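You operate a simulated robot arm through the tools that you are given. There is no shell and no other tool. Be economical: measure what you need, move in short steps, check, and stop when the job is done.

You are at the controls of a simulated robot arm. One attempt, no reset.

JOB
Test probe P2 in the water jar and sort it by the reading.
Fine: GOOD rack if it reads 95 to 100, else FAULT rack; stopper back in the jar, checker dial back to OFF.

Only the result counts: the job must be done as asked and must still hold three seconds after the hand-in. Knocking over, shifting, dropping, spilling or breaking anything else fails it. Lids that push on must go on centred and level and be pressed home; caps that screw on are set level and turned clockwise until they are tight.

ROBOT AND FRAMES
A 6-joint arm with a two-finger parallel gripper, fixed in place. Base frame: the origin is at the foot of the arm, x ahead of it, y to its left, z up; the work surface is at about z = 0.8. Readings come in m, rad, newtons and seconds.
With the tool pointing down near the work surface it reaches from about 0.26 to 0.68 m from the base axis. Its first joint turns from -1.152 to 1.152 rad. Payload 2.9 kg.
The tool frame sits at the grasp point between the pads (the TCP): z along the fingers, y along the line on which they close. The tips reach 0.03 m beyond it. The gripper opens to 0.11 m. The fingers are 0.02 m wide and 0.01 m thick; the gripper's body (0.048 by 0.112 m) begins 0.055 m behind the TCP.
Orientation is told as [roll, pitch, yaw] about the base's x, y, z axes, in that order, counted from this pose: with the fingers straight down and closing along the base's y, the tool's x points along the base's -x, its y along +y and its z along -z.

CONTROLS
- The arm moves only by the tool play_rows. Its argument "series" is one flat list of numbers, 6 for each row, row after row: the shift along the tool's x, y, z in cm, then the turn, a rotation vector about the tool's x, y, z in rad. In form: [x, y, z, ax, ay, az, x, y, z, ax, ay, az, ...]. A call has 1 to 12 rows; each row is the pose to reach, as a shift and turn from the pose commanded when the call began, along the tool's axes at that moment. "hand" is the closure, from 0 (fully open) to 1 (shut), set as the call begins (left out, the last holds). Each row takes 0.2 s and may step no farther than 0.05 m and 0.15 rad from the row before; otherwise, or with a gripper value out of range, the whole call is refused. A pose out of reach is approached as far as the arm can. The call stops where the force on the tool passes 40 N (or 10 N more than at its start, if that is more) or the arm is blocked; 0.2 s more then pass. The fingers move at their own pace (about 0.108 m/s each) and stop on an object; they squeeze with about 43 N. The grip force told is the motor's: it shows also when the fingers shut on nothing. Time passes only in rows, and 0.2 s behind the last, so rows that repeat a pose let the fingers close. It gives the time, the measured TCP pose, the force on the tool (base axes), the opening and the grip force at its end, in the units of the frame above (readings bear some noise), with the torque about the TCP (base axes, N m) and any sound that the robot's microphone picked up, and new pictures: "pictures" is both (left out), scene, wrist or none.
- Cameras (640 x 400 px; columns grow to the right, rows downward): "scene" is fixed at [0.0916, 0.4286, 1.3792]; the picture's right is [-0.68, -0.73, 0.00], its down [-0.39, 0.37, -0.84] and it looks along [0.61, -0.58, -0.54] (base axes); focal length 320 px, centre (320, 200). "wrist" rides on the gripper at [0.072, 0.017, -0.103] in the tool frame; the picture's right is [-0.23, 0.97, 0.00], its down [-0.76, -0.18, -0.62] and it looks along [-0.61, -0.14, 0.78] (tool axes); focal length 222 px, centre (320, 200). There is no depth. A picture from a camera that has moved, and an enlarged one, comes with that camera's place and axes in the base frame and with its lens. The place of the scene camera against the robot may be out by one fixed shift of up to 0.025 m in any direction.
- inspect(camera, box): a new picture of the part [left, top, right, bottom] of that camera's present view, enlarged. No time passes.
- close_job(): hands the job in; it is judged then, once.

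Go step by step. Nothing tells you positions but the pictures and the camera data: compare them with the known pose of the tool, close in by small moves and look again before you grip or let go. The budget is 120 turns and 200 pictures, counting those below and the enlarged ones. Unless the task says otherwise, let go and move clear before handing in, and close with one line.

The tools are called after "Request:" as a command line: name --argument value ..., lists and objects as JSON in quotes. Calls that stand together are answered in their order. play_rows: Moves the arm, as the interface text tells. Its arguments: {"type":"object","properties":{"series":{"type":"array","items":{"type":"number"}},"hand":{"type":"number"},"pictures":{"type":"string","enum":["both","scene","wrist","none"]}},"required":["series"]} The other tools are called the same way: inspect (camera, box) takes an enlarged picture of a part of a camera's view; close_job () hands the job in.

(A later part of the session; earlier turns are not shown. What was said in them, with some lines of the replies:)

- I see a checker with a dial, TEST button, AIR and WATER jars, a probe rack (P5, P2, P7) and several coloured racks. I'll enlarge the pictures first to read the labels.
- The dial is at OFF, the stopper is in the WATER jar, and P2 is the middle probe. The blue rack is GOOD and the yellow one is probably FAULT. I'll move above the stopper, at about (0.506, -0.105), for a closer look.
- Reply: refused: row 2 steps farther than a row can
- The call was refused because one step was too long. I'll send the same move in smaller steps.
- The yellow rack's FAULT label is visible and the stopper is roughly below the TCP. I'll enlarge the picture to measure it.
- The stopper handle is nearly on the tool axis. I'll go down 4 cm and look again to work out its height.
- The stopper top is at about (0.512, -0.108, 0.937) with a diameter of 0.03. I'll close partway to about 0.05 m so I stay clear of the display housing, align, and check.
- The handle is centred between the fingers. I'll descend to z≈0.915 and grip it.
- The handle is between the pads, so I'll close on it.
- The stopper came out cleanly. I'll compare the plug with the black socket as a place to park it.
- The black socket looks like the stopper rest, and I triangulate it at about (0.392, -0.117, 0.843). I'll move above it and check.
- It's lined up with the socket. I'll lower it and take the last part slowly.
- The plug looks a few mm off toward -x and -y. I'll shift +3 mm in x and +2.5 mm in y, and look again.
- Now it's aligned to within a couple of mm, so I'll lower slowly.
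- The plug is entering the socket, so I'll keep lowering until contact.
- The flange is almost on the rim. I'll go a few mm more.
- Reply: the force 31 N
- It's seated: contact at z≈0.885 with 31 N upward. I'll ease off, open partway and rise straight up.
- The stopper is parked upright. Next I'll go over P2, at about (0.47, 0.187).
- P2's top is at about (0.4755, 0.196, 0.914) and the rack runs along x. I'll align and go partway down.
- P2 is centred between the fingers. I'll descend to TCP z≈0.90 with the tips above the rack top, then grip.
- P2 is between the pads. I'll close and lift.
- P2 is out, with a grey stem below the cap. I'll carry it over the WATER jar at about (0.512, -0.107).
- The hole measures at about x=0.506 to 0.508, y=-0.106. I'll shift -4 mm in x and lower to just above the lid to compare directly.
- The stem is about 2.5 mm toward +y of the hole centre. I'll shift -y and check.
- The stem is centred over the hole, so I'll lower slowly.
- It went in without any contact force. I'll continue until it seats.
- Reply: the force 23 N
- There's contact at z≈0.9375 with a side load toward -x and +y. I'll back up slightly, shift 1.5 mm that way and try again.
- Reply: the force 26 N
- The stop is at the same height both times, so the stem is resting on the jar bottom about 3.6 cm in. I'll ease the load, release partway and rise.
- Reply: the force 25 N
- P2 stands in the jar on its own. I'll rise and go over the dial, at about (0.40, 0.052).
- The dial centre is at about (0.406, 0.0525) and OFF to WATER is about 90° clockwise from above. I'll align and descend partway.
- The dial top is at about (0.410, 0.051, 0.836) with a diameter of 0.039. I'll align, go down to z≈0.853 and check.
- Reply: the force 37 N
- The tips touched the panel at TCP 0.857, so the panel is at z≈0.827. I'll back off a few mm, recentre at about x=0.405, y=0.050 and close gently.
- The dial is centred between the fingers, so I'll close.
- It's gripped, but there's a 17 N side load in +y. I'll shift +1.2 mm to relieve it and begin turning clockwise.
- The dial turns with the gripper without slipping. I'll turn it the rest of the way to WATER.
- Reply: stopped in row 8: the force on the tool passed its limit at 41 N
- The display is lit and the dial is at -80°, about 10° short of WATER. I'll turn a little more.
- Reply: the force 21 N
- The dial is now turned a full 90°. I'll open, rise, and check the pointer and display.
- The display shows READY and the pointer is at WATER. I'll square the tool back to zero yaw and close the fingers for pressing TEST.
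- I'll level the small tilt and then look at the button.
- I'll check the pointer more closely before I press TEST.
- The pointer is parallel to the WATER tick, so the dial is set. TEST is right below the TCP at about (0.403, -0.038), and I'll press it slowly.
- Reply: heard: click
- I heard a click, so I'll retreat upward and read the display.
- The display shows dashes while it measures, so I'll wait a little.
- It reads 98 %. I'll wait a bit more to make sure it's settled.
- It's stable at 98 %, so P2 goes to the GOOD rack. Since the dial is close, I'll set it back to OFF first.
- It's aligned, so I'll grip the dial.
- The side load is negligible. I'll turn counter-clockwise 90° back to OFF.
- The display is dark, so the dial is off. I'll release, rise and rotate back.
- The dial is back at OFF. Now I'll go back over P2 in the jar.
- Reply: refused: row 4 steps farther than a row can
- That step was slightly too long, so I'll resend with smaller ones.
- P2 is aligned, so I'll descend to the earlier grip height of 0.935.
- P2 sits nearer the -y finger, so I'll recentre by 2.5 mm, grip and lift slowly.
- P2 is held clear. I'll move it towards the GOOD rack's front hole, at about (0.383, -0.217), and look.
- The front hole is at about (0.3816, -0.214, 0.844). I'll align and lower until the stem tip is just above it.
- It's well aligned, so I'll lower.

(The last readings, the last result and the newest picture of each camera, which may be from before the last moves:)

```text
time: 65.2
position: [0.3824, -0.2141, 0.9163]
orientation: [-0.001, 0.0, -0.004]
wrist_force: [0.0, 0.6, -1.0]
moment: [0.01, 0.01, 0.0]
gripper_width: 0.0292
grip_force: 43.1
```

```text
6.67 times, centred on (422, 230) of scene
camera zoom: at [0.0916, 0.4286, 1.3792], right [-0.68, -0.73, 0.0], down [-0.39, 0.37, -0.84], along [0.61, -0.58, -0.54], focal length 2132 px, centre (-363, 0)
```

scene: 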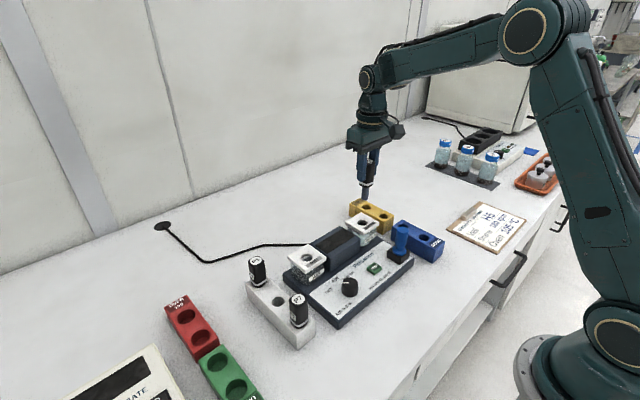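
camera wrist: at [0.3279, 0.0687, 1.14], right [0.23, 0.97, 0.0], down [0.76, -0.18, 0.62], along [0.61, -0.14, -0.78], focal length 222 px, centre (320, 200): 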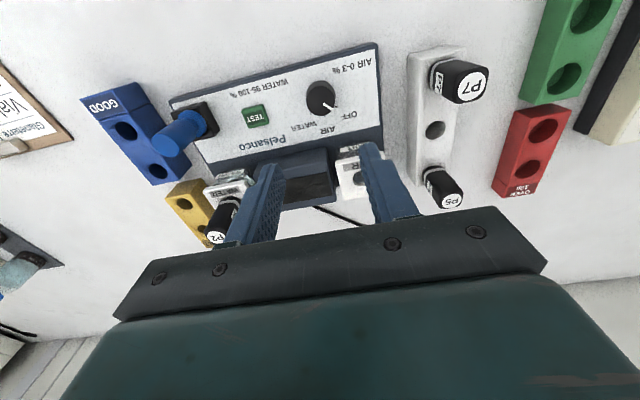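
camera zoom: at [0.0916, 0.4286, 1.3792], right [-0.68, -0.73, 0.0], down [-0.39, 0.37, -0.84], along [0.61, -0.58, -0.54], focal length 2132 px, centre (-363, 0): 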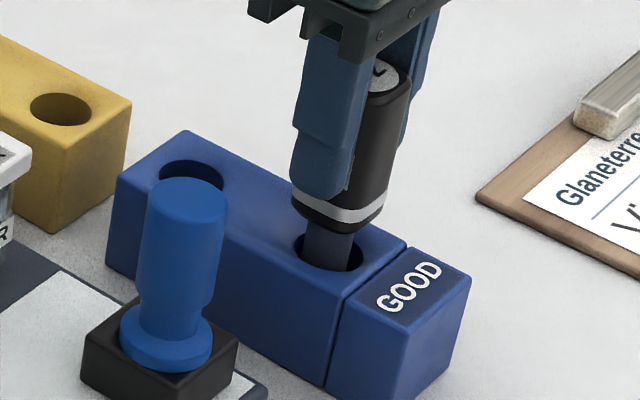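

The stem is inside. I'll continue down to contact.

Request:
play_rows --series '[0, 0, 0.6, 0, 0, 0, 0, 0, 1.2, 0, 0, 0, 0, 0, 1.6, 0, 0, 0, 0, 0, 2.0, 0, 0, 0, 0, 0, 2.4, 0, 0, 0, 0, 0, 2.7, 0, 0, 0, 0, 0, 3.0, 0, 0, 0, 0, 0, 3.3, 0, 0, 0]' --pictures "none"

Request:
inspect --camera "scene" --box '[395, 200, 450, 260]'

```text
time: 66.3
position: [0.3817, -0.2138, 0.8977]
orientation: [0.002, -0.002, -0.002]
wrist_force: [-5.7, 2.6, 8.3]
moment: [0.09, 0.15, -0.05]
gripper_width: 0.0295
grip_force: 42.8
stopped in row 5: the force on the tool passed its limit at 42 N (the readings are from after the stop); the commanded pose is now the measured one
```

```text
6.67 times, centred on (422, 230) of scene
camera zoom: at [0.0914, 0.4287, 1.3791], right [-0.68, -0.73, 0.0], down [-0.39, 0.37, -0.84], along [0.62, -0.58, -0.54], focal length 2132 px, centre (-363, 0)
```

zoom: 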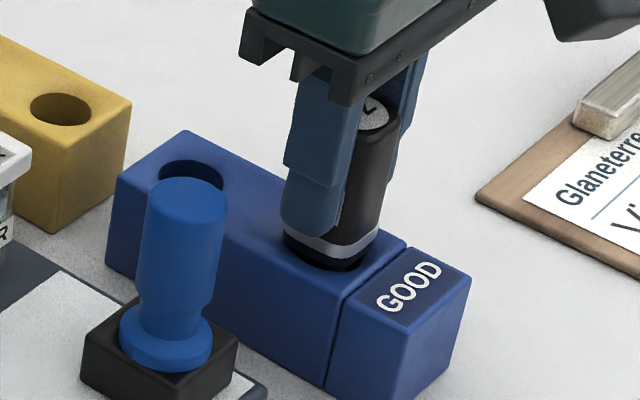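

P2 is seated in the GOOD rack. I'll release and rise.

Request:
play_rows --series '[0, 0, -0.1, 0, 0, 0, 0, 0, -0.1, 0, 0, 0]' --hand 0.53 --pictures "none"

Request:
play_rows --series '[0, 0, -2, 0, 0, 0, 0, 0, -5, 0, 0, 0, 0, 0, -9, 0, 0, 0, 0, 0, -12, 0, 0, 0]' --pictures "scene"

Request:
inspect --camera "scene" --box '[350, 180, 460, 280]'

```text
time: 66.9
position: [0.3825, -0.216, 0.8987]
orientation: [-0.001, -0.005, -0.004]
wrist_force: [-0.8, 1.2, 0.1]
moment: [-0.01, 0.02, 0.01]
gripper_width: 0.0515
grip_force: 0.0
```

```text
time: 67.9
position: [0.3802, -0.2166, 1.0175]
orientation: [0.0, -0.003, -0.001]
wrist_force: [0.6, -0.3, 1.0]
moment: [-0.01, 0.02, -0.04]
gripper_width: 0.0514
grip_force: 0.1
```

scene: 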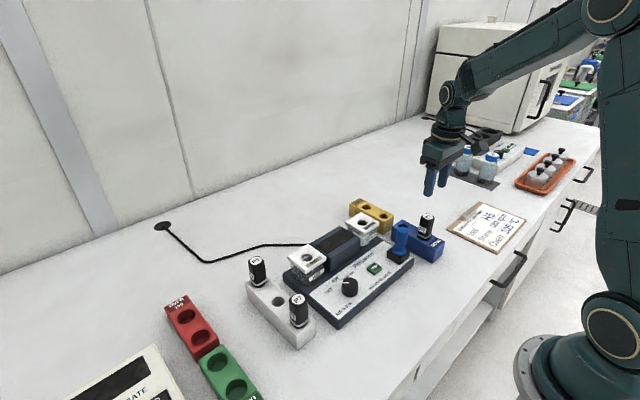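

```text
4.00 times, centred on (405, 230) of scene
camera zoom: at [0.0916, 0.4286, 1.3792], right [-0.68, -0.73, 0.0], down [-0.39, 0.37, -0.84], along [0.61, -0.58, -0.54], focal length 1279 px, centre (-20, 80)
```

zoom: 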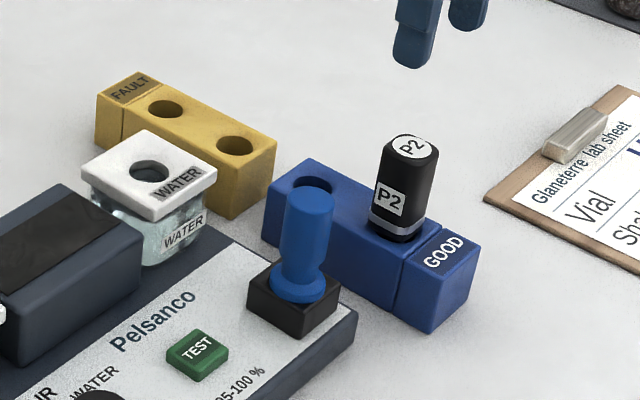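

P2 is upright in GOOD. Now for the stopper, I'll move above it at about (0.3955, -0.115).

Request:
play_rows --series '[-0.5, 3.4, 0, 0, 0, 0, -1, 6.8, 0, 0, 0, 0, -1.45, 10.1, 0, 0, 0, 0, -1.45, 10.1, 4, 0, 0, 0]' --pictures "none"

Request:
inspect --camera "wrist" --box '[220, 50, 420, 230]'

```text
time: 68.9
position: [0.3969, -0.1157, 0.9777]
orientation: [-0.002, -0.003, -0.004]
wrist_force: [0.2, 0.7, 0.5]
moment: [0.01, 0.03, 0.0]
gripper_width: 0.0518
grip_force: 0.0
```

```text
2.22 times, centred on (320, 140) of wrist
camera zoom: at [0.3248, -0.0984, 1.0807], right [0.23, 0.97, 0.0], down [0.76, -0.18, 0.63], along [0.61, -0.14, -0.78], focal length 494 px, centre (320, 333)
```

zoom: 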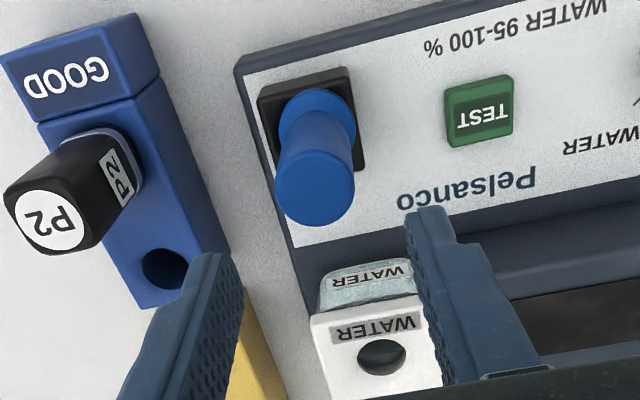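

The stopper is aligned. I'll descend to z≈0.886.

Request:
play_rows --series '[0.1, 0, 3, 0, 0, 0, 0.1, 0, 6, 0, 0, 0, 0.1, 0, 8, 0, 0, 0, 0.1, 0, 9.1, 0, 0, 0]' --pictures "none"

Request:
inspect --camera "wrist" --box '[220, 80, 420, 260]'

```text
time: 69.9
position: [0.3964, -0.1135, 0.8856]
orientation: [-0.001, -0.004, -0.003]
wrist_force: [-0.8, -0.5, -0.2]
moment: [-0.01, 0.02, -0.02]
gripper_width: 0.0517
grip_force: 0.1
```

```text
2.22 times, centred on (320, 170) of wrist
camera zoom: at [0.3234, -0.0963, 0.9895], right [0.23, 0.97, 0.0], down [0.76, -0.18, 0.63], along [0.61, -0.14, -0.78], focal length 494 px, centre (320, 267)
```

zoom: 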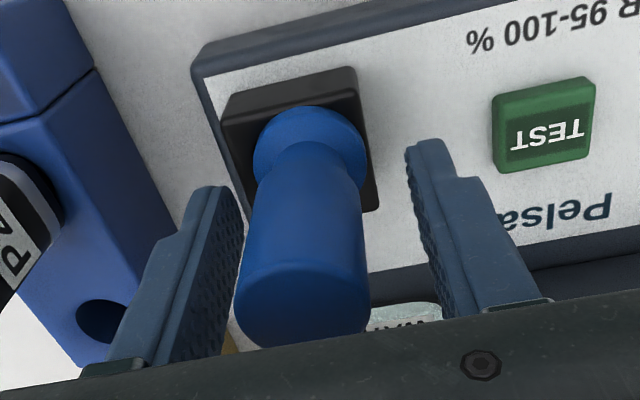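

I'll recentre by -2 mm in y, grip and lift.

Request:
play_rows --series '[0, -0.2, 0, 0, 0, 0, 0, -0.2, 0, 0, 0, 0]' --pictures "none"

Request:
play_rows --series '[0, 0, 0, 0, 0, 0, 0, 0, 0, 0, 0, 0, 0, 0, 0, 0, 0, 0]' --hand 1 --pictures "none"

Request:
play_rows --series '[0, 0, -1, 0, 0, 0, 0, 0, -2, 0, 0, 0, 0, 0, -4, 0, 0, 0, 0, 0, -8, 0, 0, 0, 0, 0, -12, 0, 0, 0, 0, 0, -14.5, 0, 0, 0]' --pictures "none"

```text
time: 70.5
position: [0.3955, -0.1162, 0.8854]
orientation: [-0.002, -0.005, -0.004]
wrist_force: [0.2, -1.1, -0.2]
moment: [-0.02, 0.0, 0.02]
gripper_width: 0.0516
grip_force: 0.0
```

```text
time: 71.3
position: [0.3959, -0.1161, 0.8867]
orientation: [-0.004, -0.003, -0.003]
wrist_force: [0.3, 0.2, 0.7]
moment: [-0.01, -0.01, 0.0]
gripper_width: 0.0292
grip_force: 43.6
```

```text
time: 72.7
position: [0.395, -0.1144, 1.0314]
orientation: [0.001, -0.003, -0.003]
wrist_force: [-0.1, 0.4, -0.7]
moment: [0.02, -0.03, -0.01]
gripper_width: 0.029
grip_force: 43.4
```

The stopper is in hand. I'll move above the WATER jar and compare.

Request:
play_rows --series '[-4, 0.2, 0, 0, 0.003, 0, -8, 0.5, 0, 0, 0.003, 0, -11.5, 0.7, 0, 0, 0.003, 0, -11.5, 0.7, 4, 0, 0.003, 0, -11.5, 0.7, 6.5, 0, 0.003, 0]' --pictures "none"

Request:
inspect --camera "wrist" --box '[260, 80, 380, 190]'

Request:
inspect --camera "scene" --box '[340, 180, 395, 240]'

```text
time: 73.9
position: [0.5111, -0.1083, 0.9685]
orientation: [-0.003, 0.001, -0.003]
wrist_force: [0.4, -0.3, -0.1]
moment: [-0.02, 0.04, -0.02]
gripper_width: 0.0294
grip_force: 43.3
```

```text
3.64 times, centred on (320, 135) of wrist
camera zoom: at [0.4391, -0.0904, 1.0706], right [0.23, 0.97, 0.0], down [0.76, -0.18, 0.62], along [0.61, -0.14, -0.78], focal length 808 px, centre (320, 436)
```

zoom: 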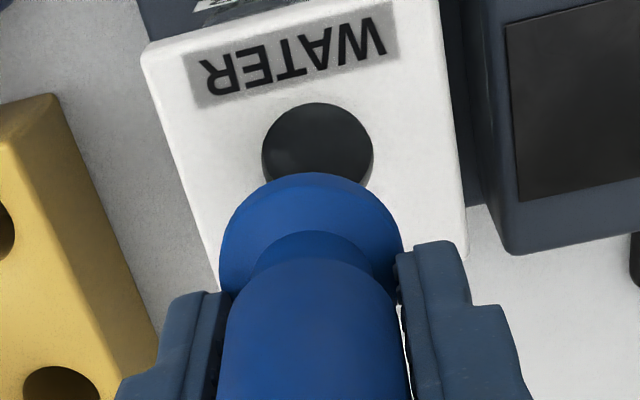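

```text
6.67 times, centred on (368, 210) of scene
camera zoom: at [0.0916, 0.4286, 1.3792], right [-0.68, -0.73, 0.0], down [-0.39, 0.37, -0.84], along [0.61, -0.58, -0.54], focal length 2132 px, centre (3, 133)
```

zoom: 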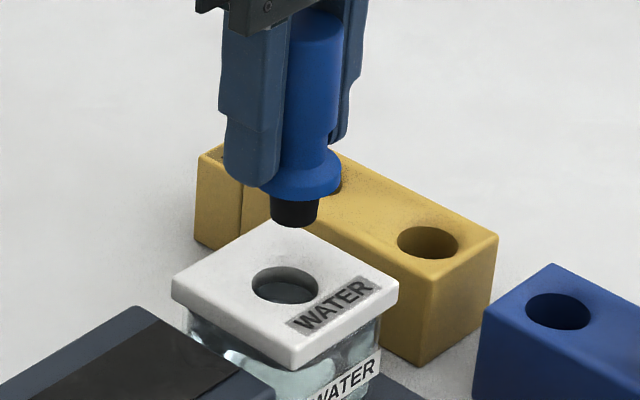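

It's within about 1 mm of alignment. I'll nudge +1 mm in y and lower to near the lid.

Request:
play_rows --series '[-0.05, 0.1, 1.5, 0, 0, 0, -0.05, 0.1, 2.6, 0, 0, 0]' --pictures "none"

Request:
inspect --camera "wrist" --box '[260, 80, 380, 190]'

Request:
inspect --camera "scene" --box '[345, 195, 390, 240]'

```text
time: 74.5
position: [0.5122, -0.1071, 0.9409]
orientation: [-0.003, -0.002, -0.004]
wrist_force: [0.1, -0.3, -0.3]
moment: [0.01, -0.04, -0.02]
gripper_width: 0.0291
grip_force: 43.2
```

```text
3.64 times, centred on (320, 135) of wrist
camera zoom: at [0.4398, -0.0903, 1.0446], right [0.23, 0.97, 0.0], down [0.76, -0.18, 0.62], along [0.61, -0.14, -0.78], focal length 808 px, centre (320, 436)
```

zoom: 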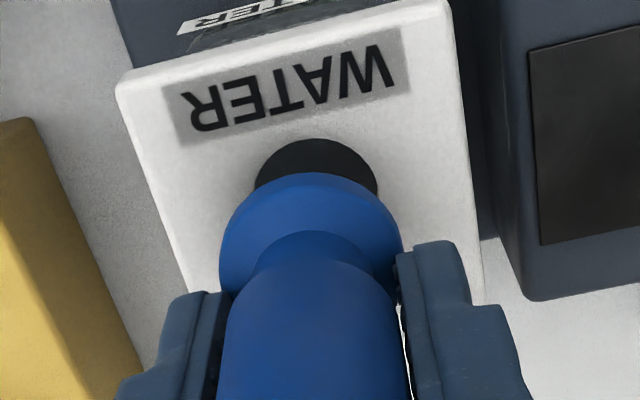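

```text
8.89 times, centred on (368, 218) of scene
camera zoom: at [0.0916, 0.4286, 1.3792], right [-0.68, -0.73, 0.0], down [-0.39, 0.37, -0.84], along [0.61, -0.58, -0.54], focal length 2843 px, centre (-102, 44)
```

zoom: 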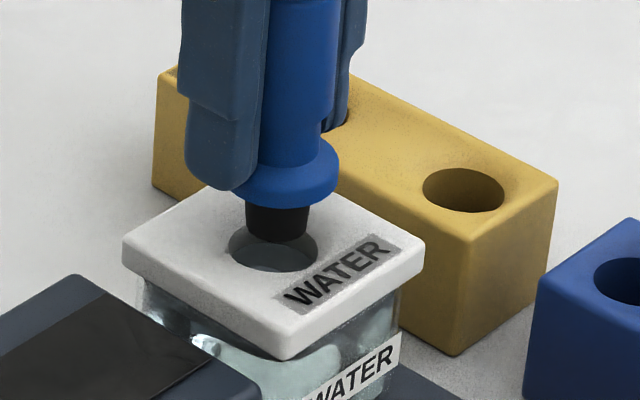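

The plug is centred over the hole. I'll lower it in and press it home.

Request:
play_rows --series '[0, 0.05, 0.5, 0, 0, 0, 0, 0.05, 1, 0, 0, 0, 0, 0.05, 1.5, 0, 0, 0, 0, 0.05, 1.9, 0, 0, 0, 0, 0.05, 2.2, 0, 0, 0, 0, 0.05, 2.4, 0, 0, 0, 0, 0.05, 2.6, 0, 0, 0, 0, 0.05, 2.8, 0, 0, 0]' --pictures "none"

Request:
inspect --camera "scene" --box '[345, 195, 390, 240]'

```text
time: 76.2
position: [0.5125, -0.1074, 0.9195]
orientation: [-0.002, -0.003, -0.002]
wrist_force: [-5.0, 0.4, 8.0]
moment: [0.01, 0.08, 0.02]
gripper_width: 0.0296
grip_force: 43.2
stopped in row 8: the force on the tool passed its limit at 43 N (the readings are from after the stop); the commanded pose is now the measured one
```

```text
8.89 times, centred on (368, 218) of scene
camera zoom: at [0.0913, 0.4286, 1.3792], right [-0.68, -0.73, 0.0], down [-0.39, 0.37, -0.84], along [0.62, -0.58, -0.54], focal length 2843 px, centre (-102, 44)
```

zoom: 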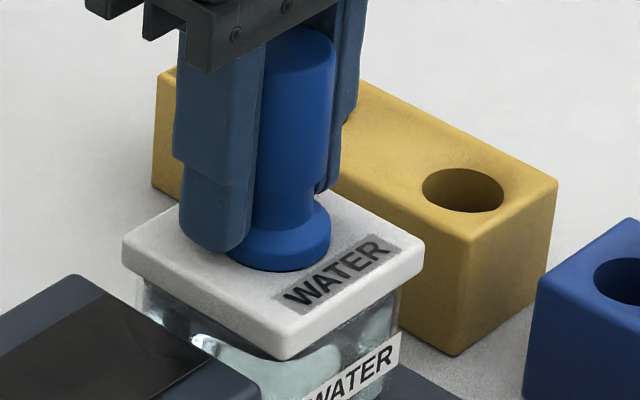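

The stopper is seated, with the flange on the lid and pressed at 43 N. I'll release, rise and check everything.

Request:
play_rows --series '[0, 0, 0, 0, 0, 0, 0, 0, 0, 0, 0, 0]' --hand 0.53 --pictures "none"

Request:
play_rows --series '[0, 0, -2, 0, 0, 0, 0, 0, -5, 0, 0, 0, 0, 0, -9, 0, 0, 0, 0, 0, -13, 0, 0, 0, 0, 0, -17, 0, 0, 0]'

Request:
inspect --camera "scene" --box '[280, 190, 450, 310]'

Request:
inspect --camera "wrist" --box '[150, 0, 450, 200]'

```text
time: 76.8
position: [0.5117, -0.1073, 0.9186]
orientation: [-0.002, -0.002, -0.002]
wrist_force: [0.2, 0.5, -0.5]
moment: [-0.01, 0.0, 0.0]
gripper_width: 0.0515
grip_force: 0.2
```

```text
time: 78.0
position: [0.5105, -0.1099, 1.0882]
orientation: [-0.002, -0.002, -0.001]
wrist_force: [1.3, -0.5, -0.4]
moment: [-0.02, 0.01, -0.01]
gripper_width: 0.0517
grip_force: 0.1
camera wrist: at [0.4385, -0.092, 1.1915], right [0.23, 0.97, 0.0], down [0.76, -0.18, 0.63], along [0.61, -0.14, -0.78], focal length 222 px, centre (320, 200)
```

scene: 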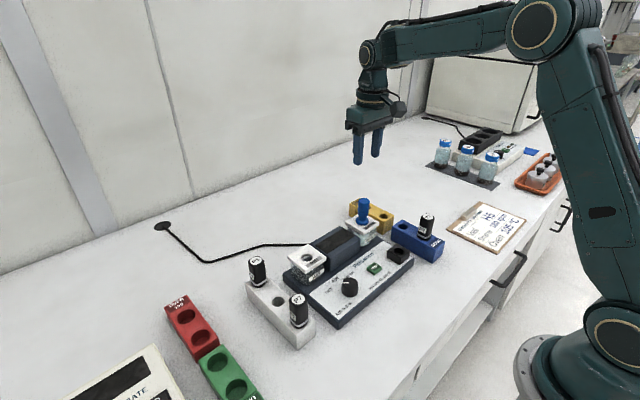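
wrist: 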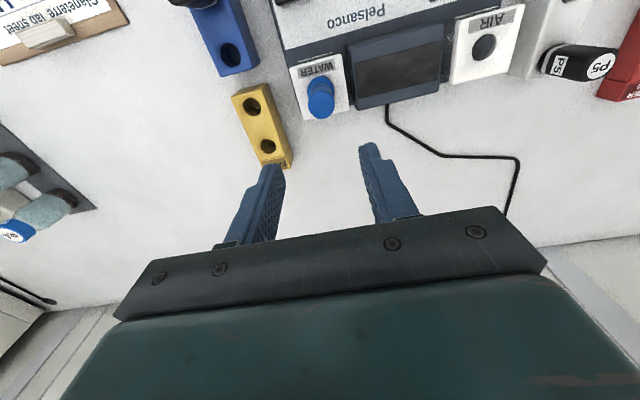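

```text
3.33 times, centred on (365, 250) of scene
camera zoom: at [0.0916, 0.4286, 1.3792], right [-0.68, -0.73, 0.0], down [-0.39, 0.37, -0.84], along [0.61, -0.58, -0.54], focal length 1066 px, centre (170, 33)
```

zoom: 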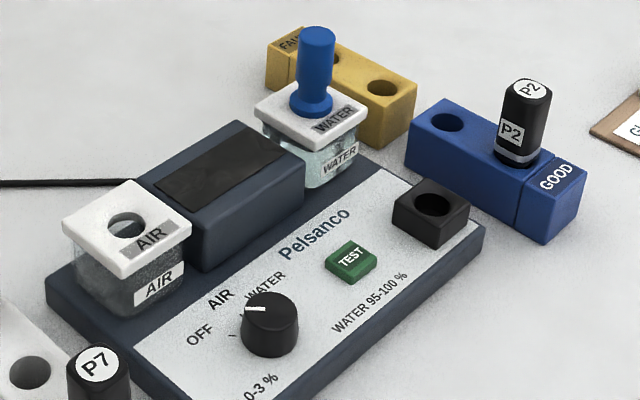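

```text
2.00 times, centred on (300, 100) of wrist
camera zoom: at [0.4385, -0.092, 1.1915], right [0.23, 0.97, 0.0], down [0.76, -0.18, 0.63], along [0.61, -0.14, -0.78], focal length 444 px, centre (360, 400)
```

zoom: 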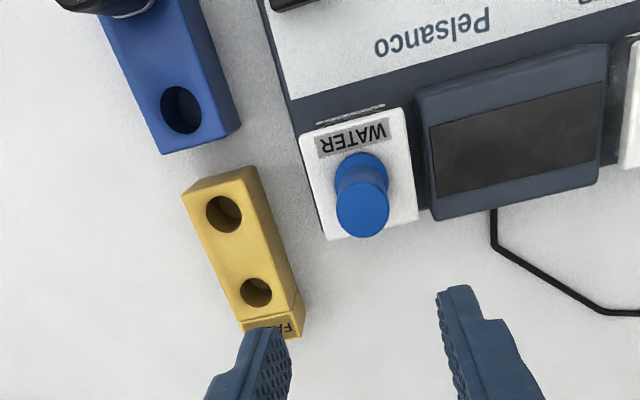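

P2 is in the GOOD rack, the stopper is back in the jar and level, the dial is at OFF with the display dark, and the arm is clear. I'm handing in.

Request:
close_job

```text
The job is handed in.
```

P2 read 98 % in water and is now in the GOOD rack, with the stopper pressed back into the WATER jar and the checker dial at OFF.
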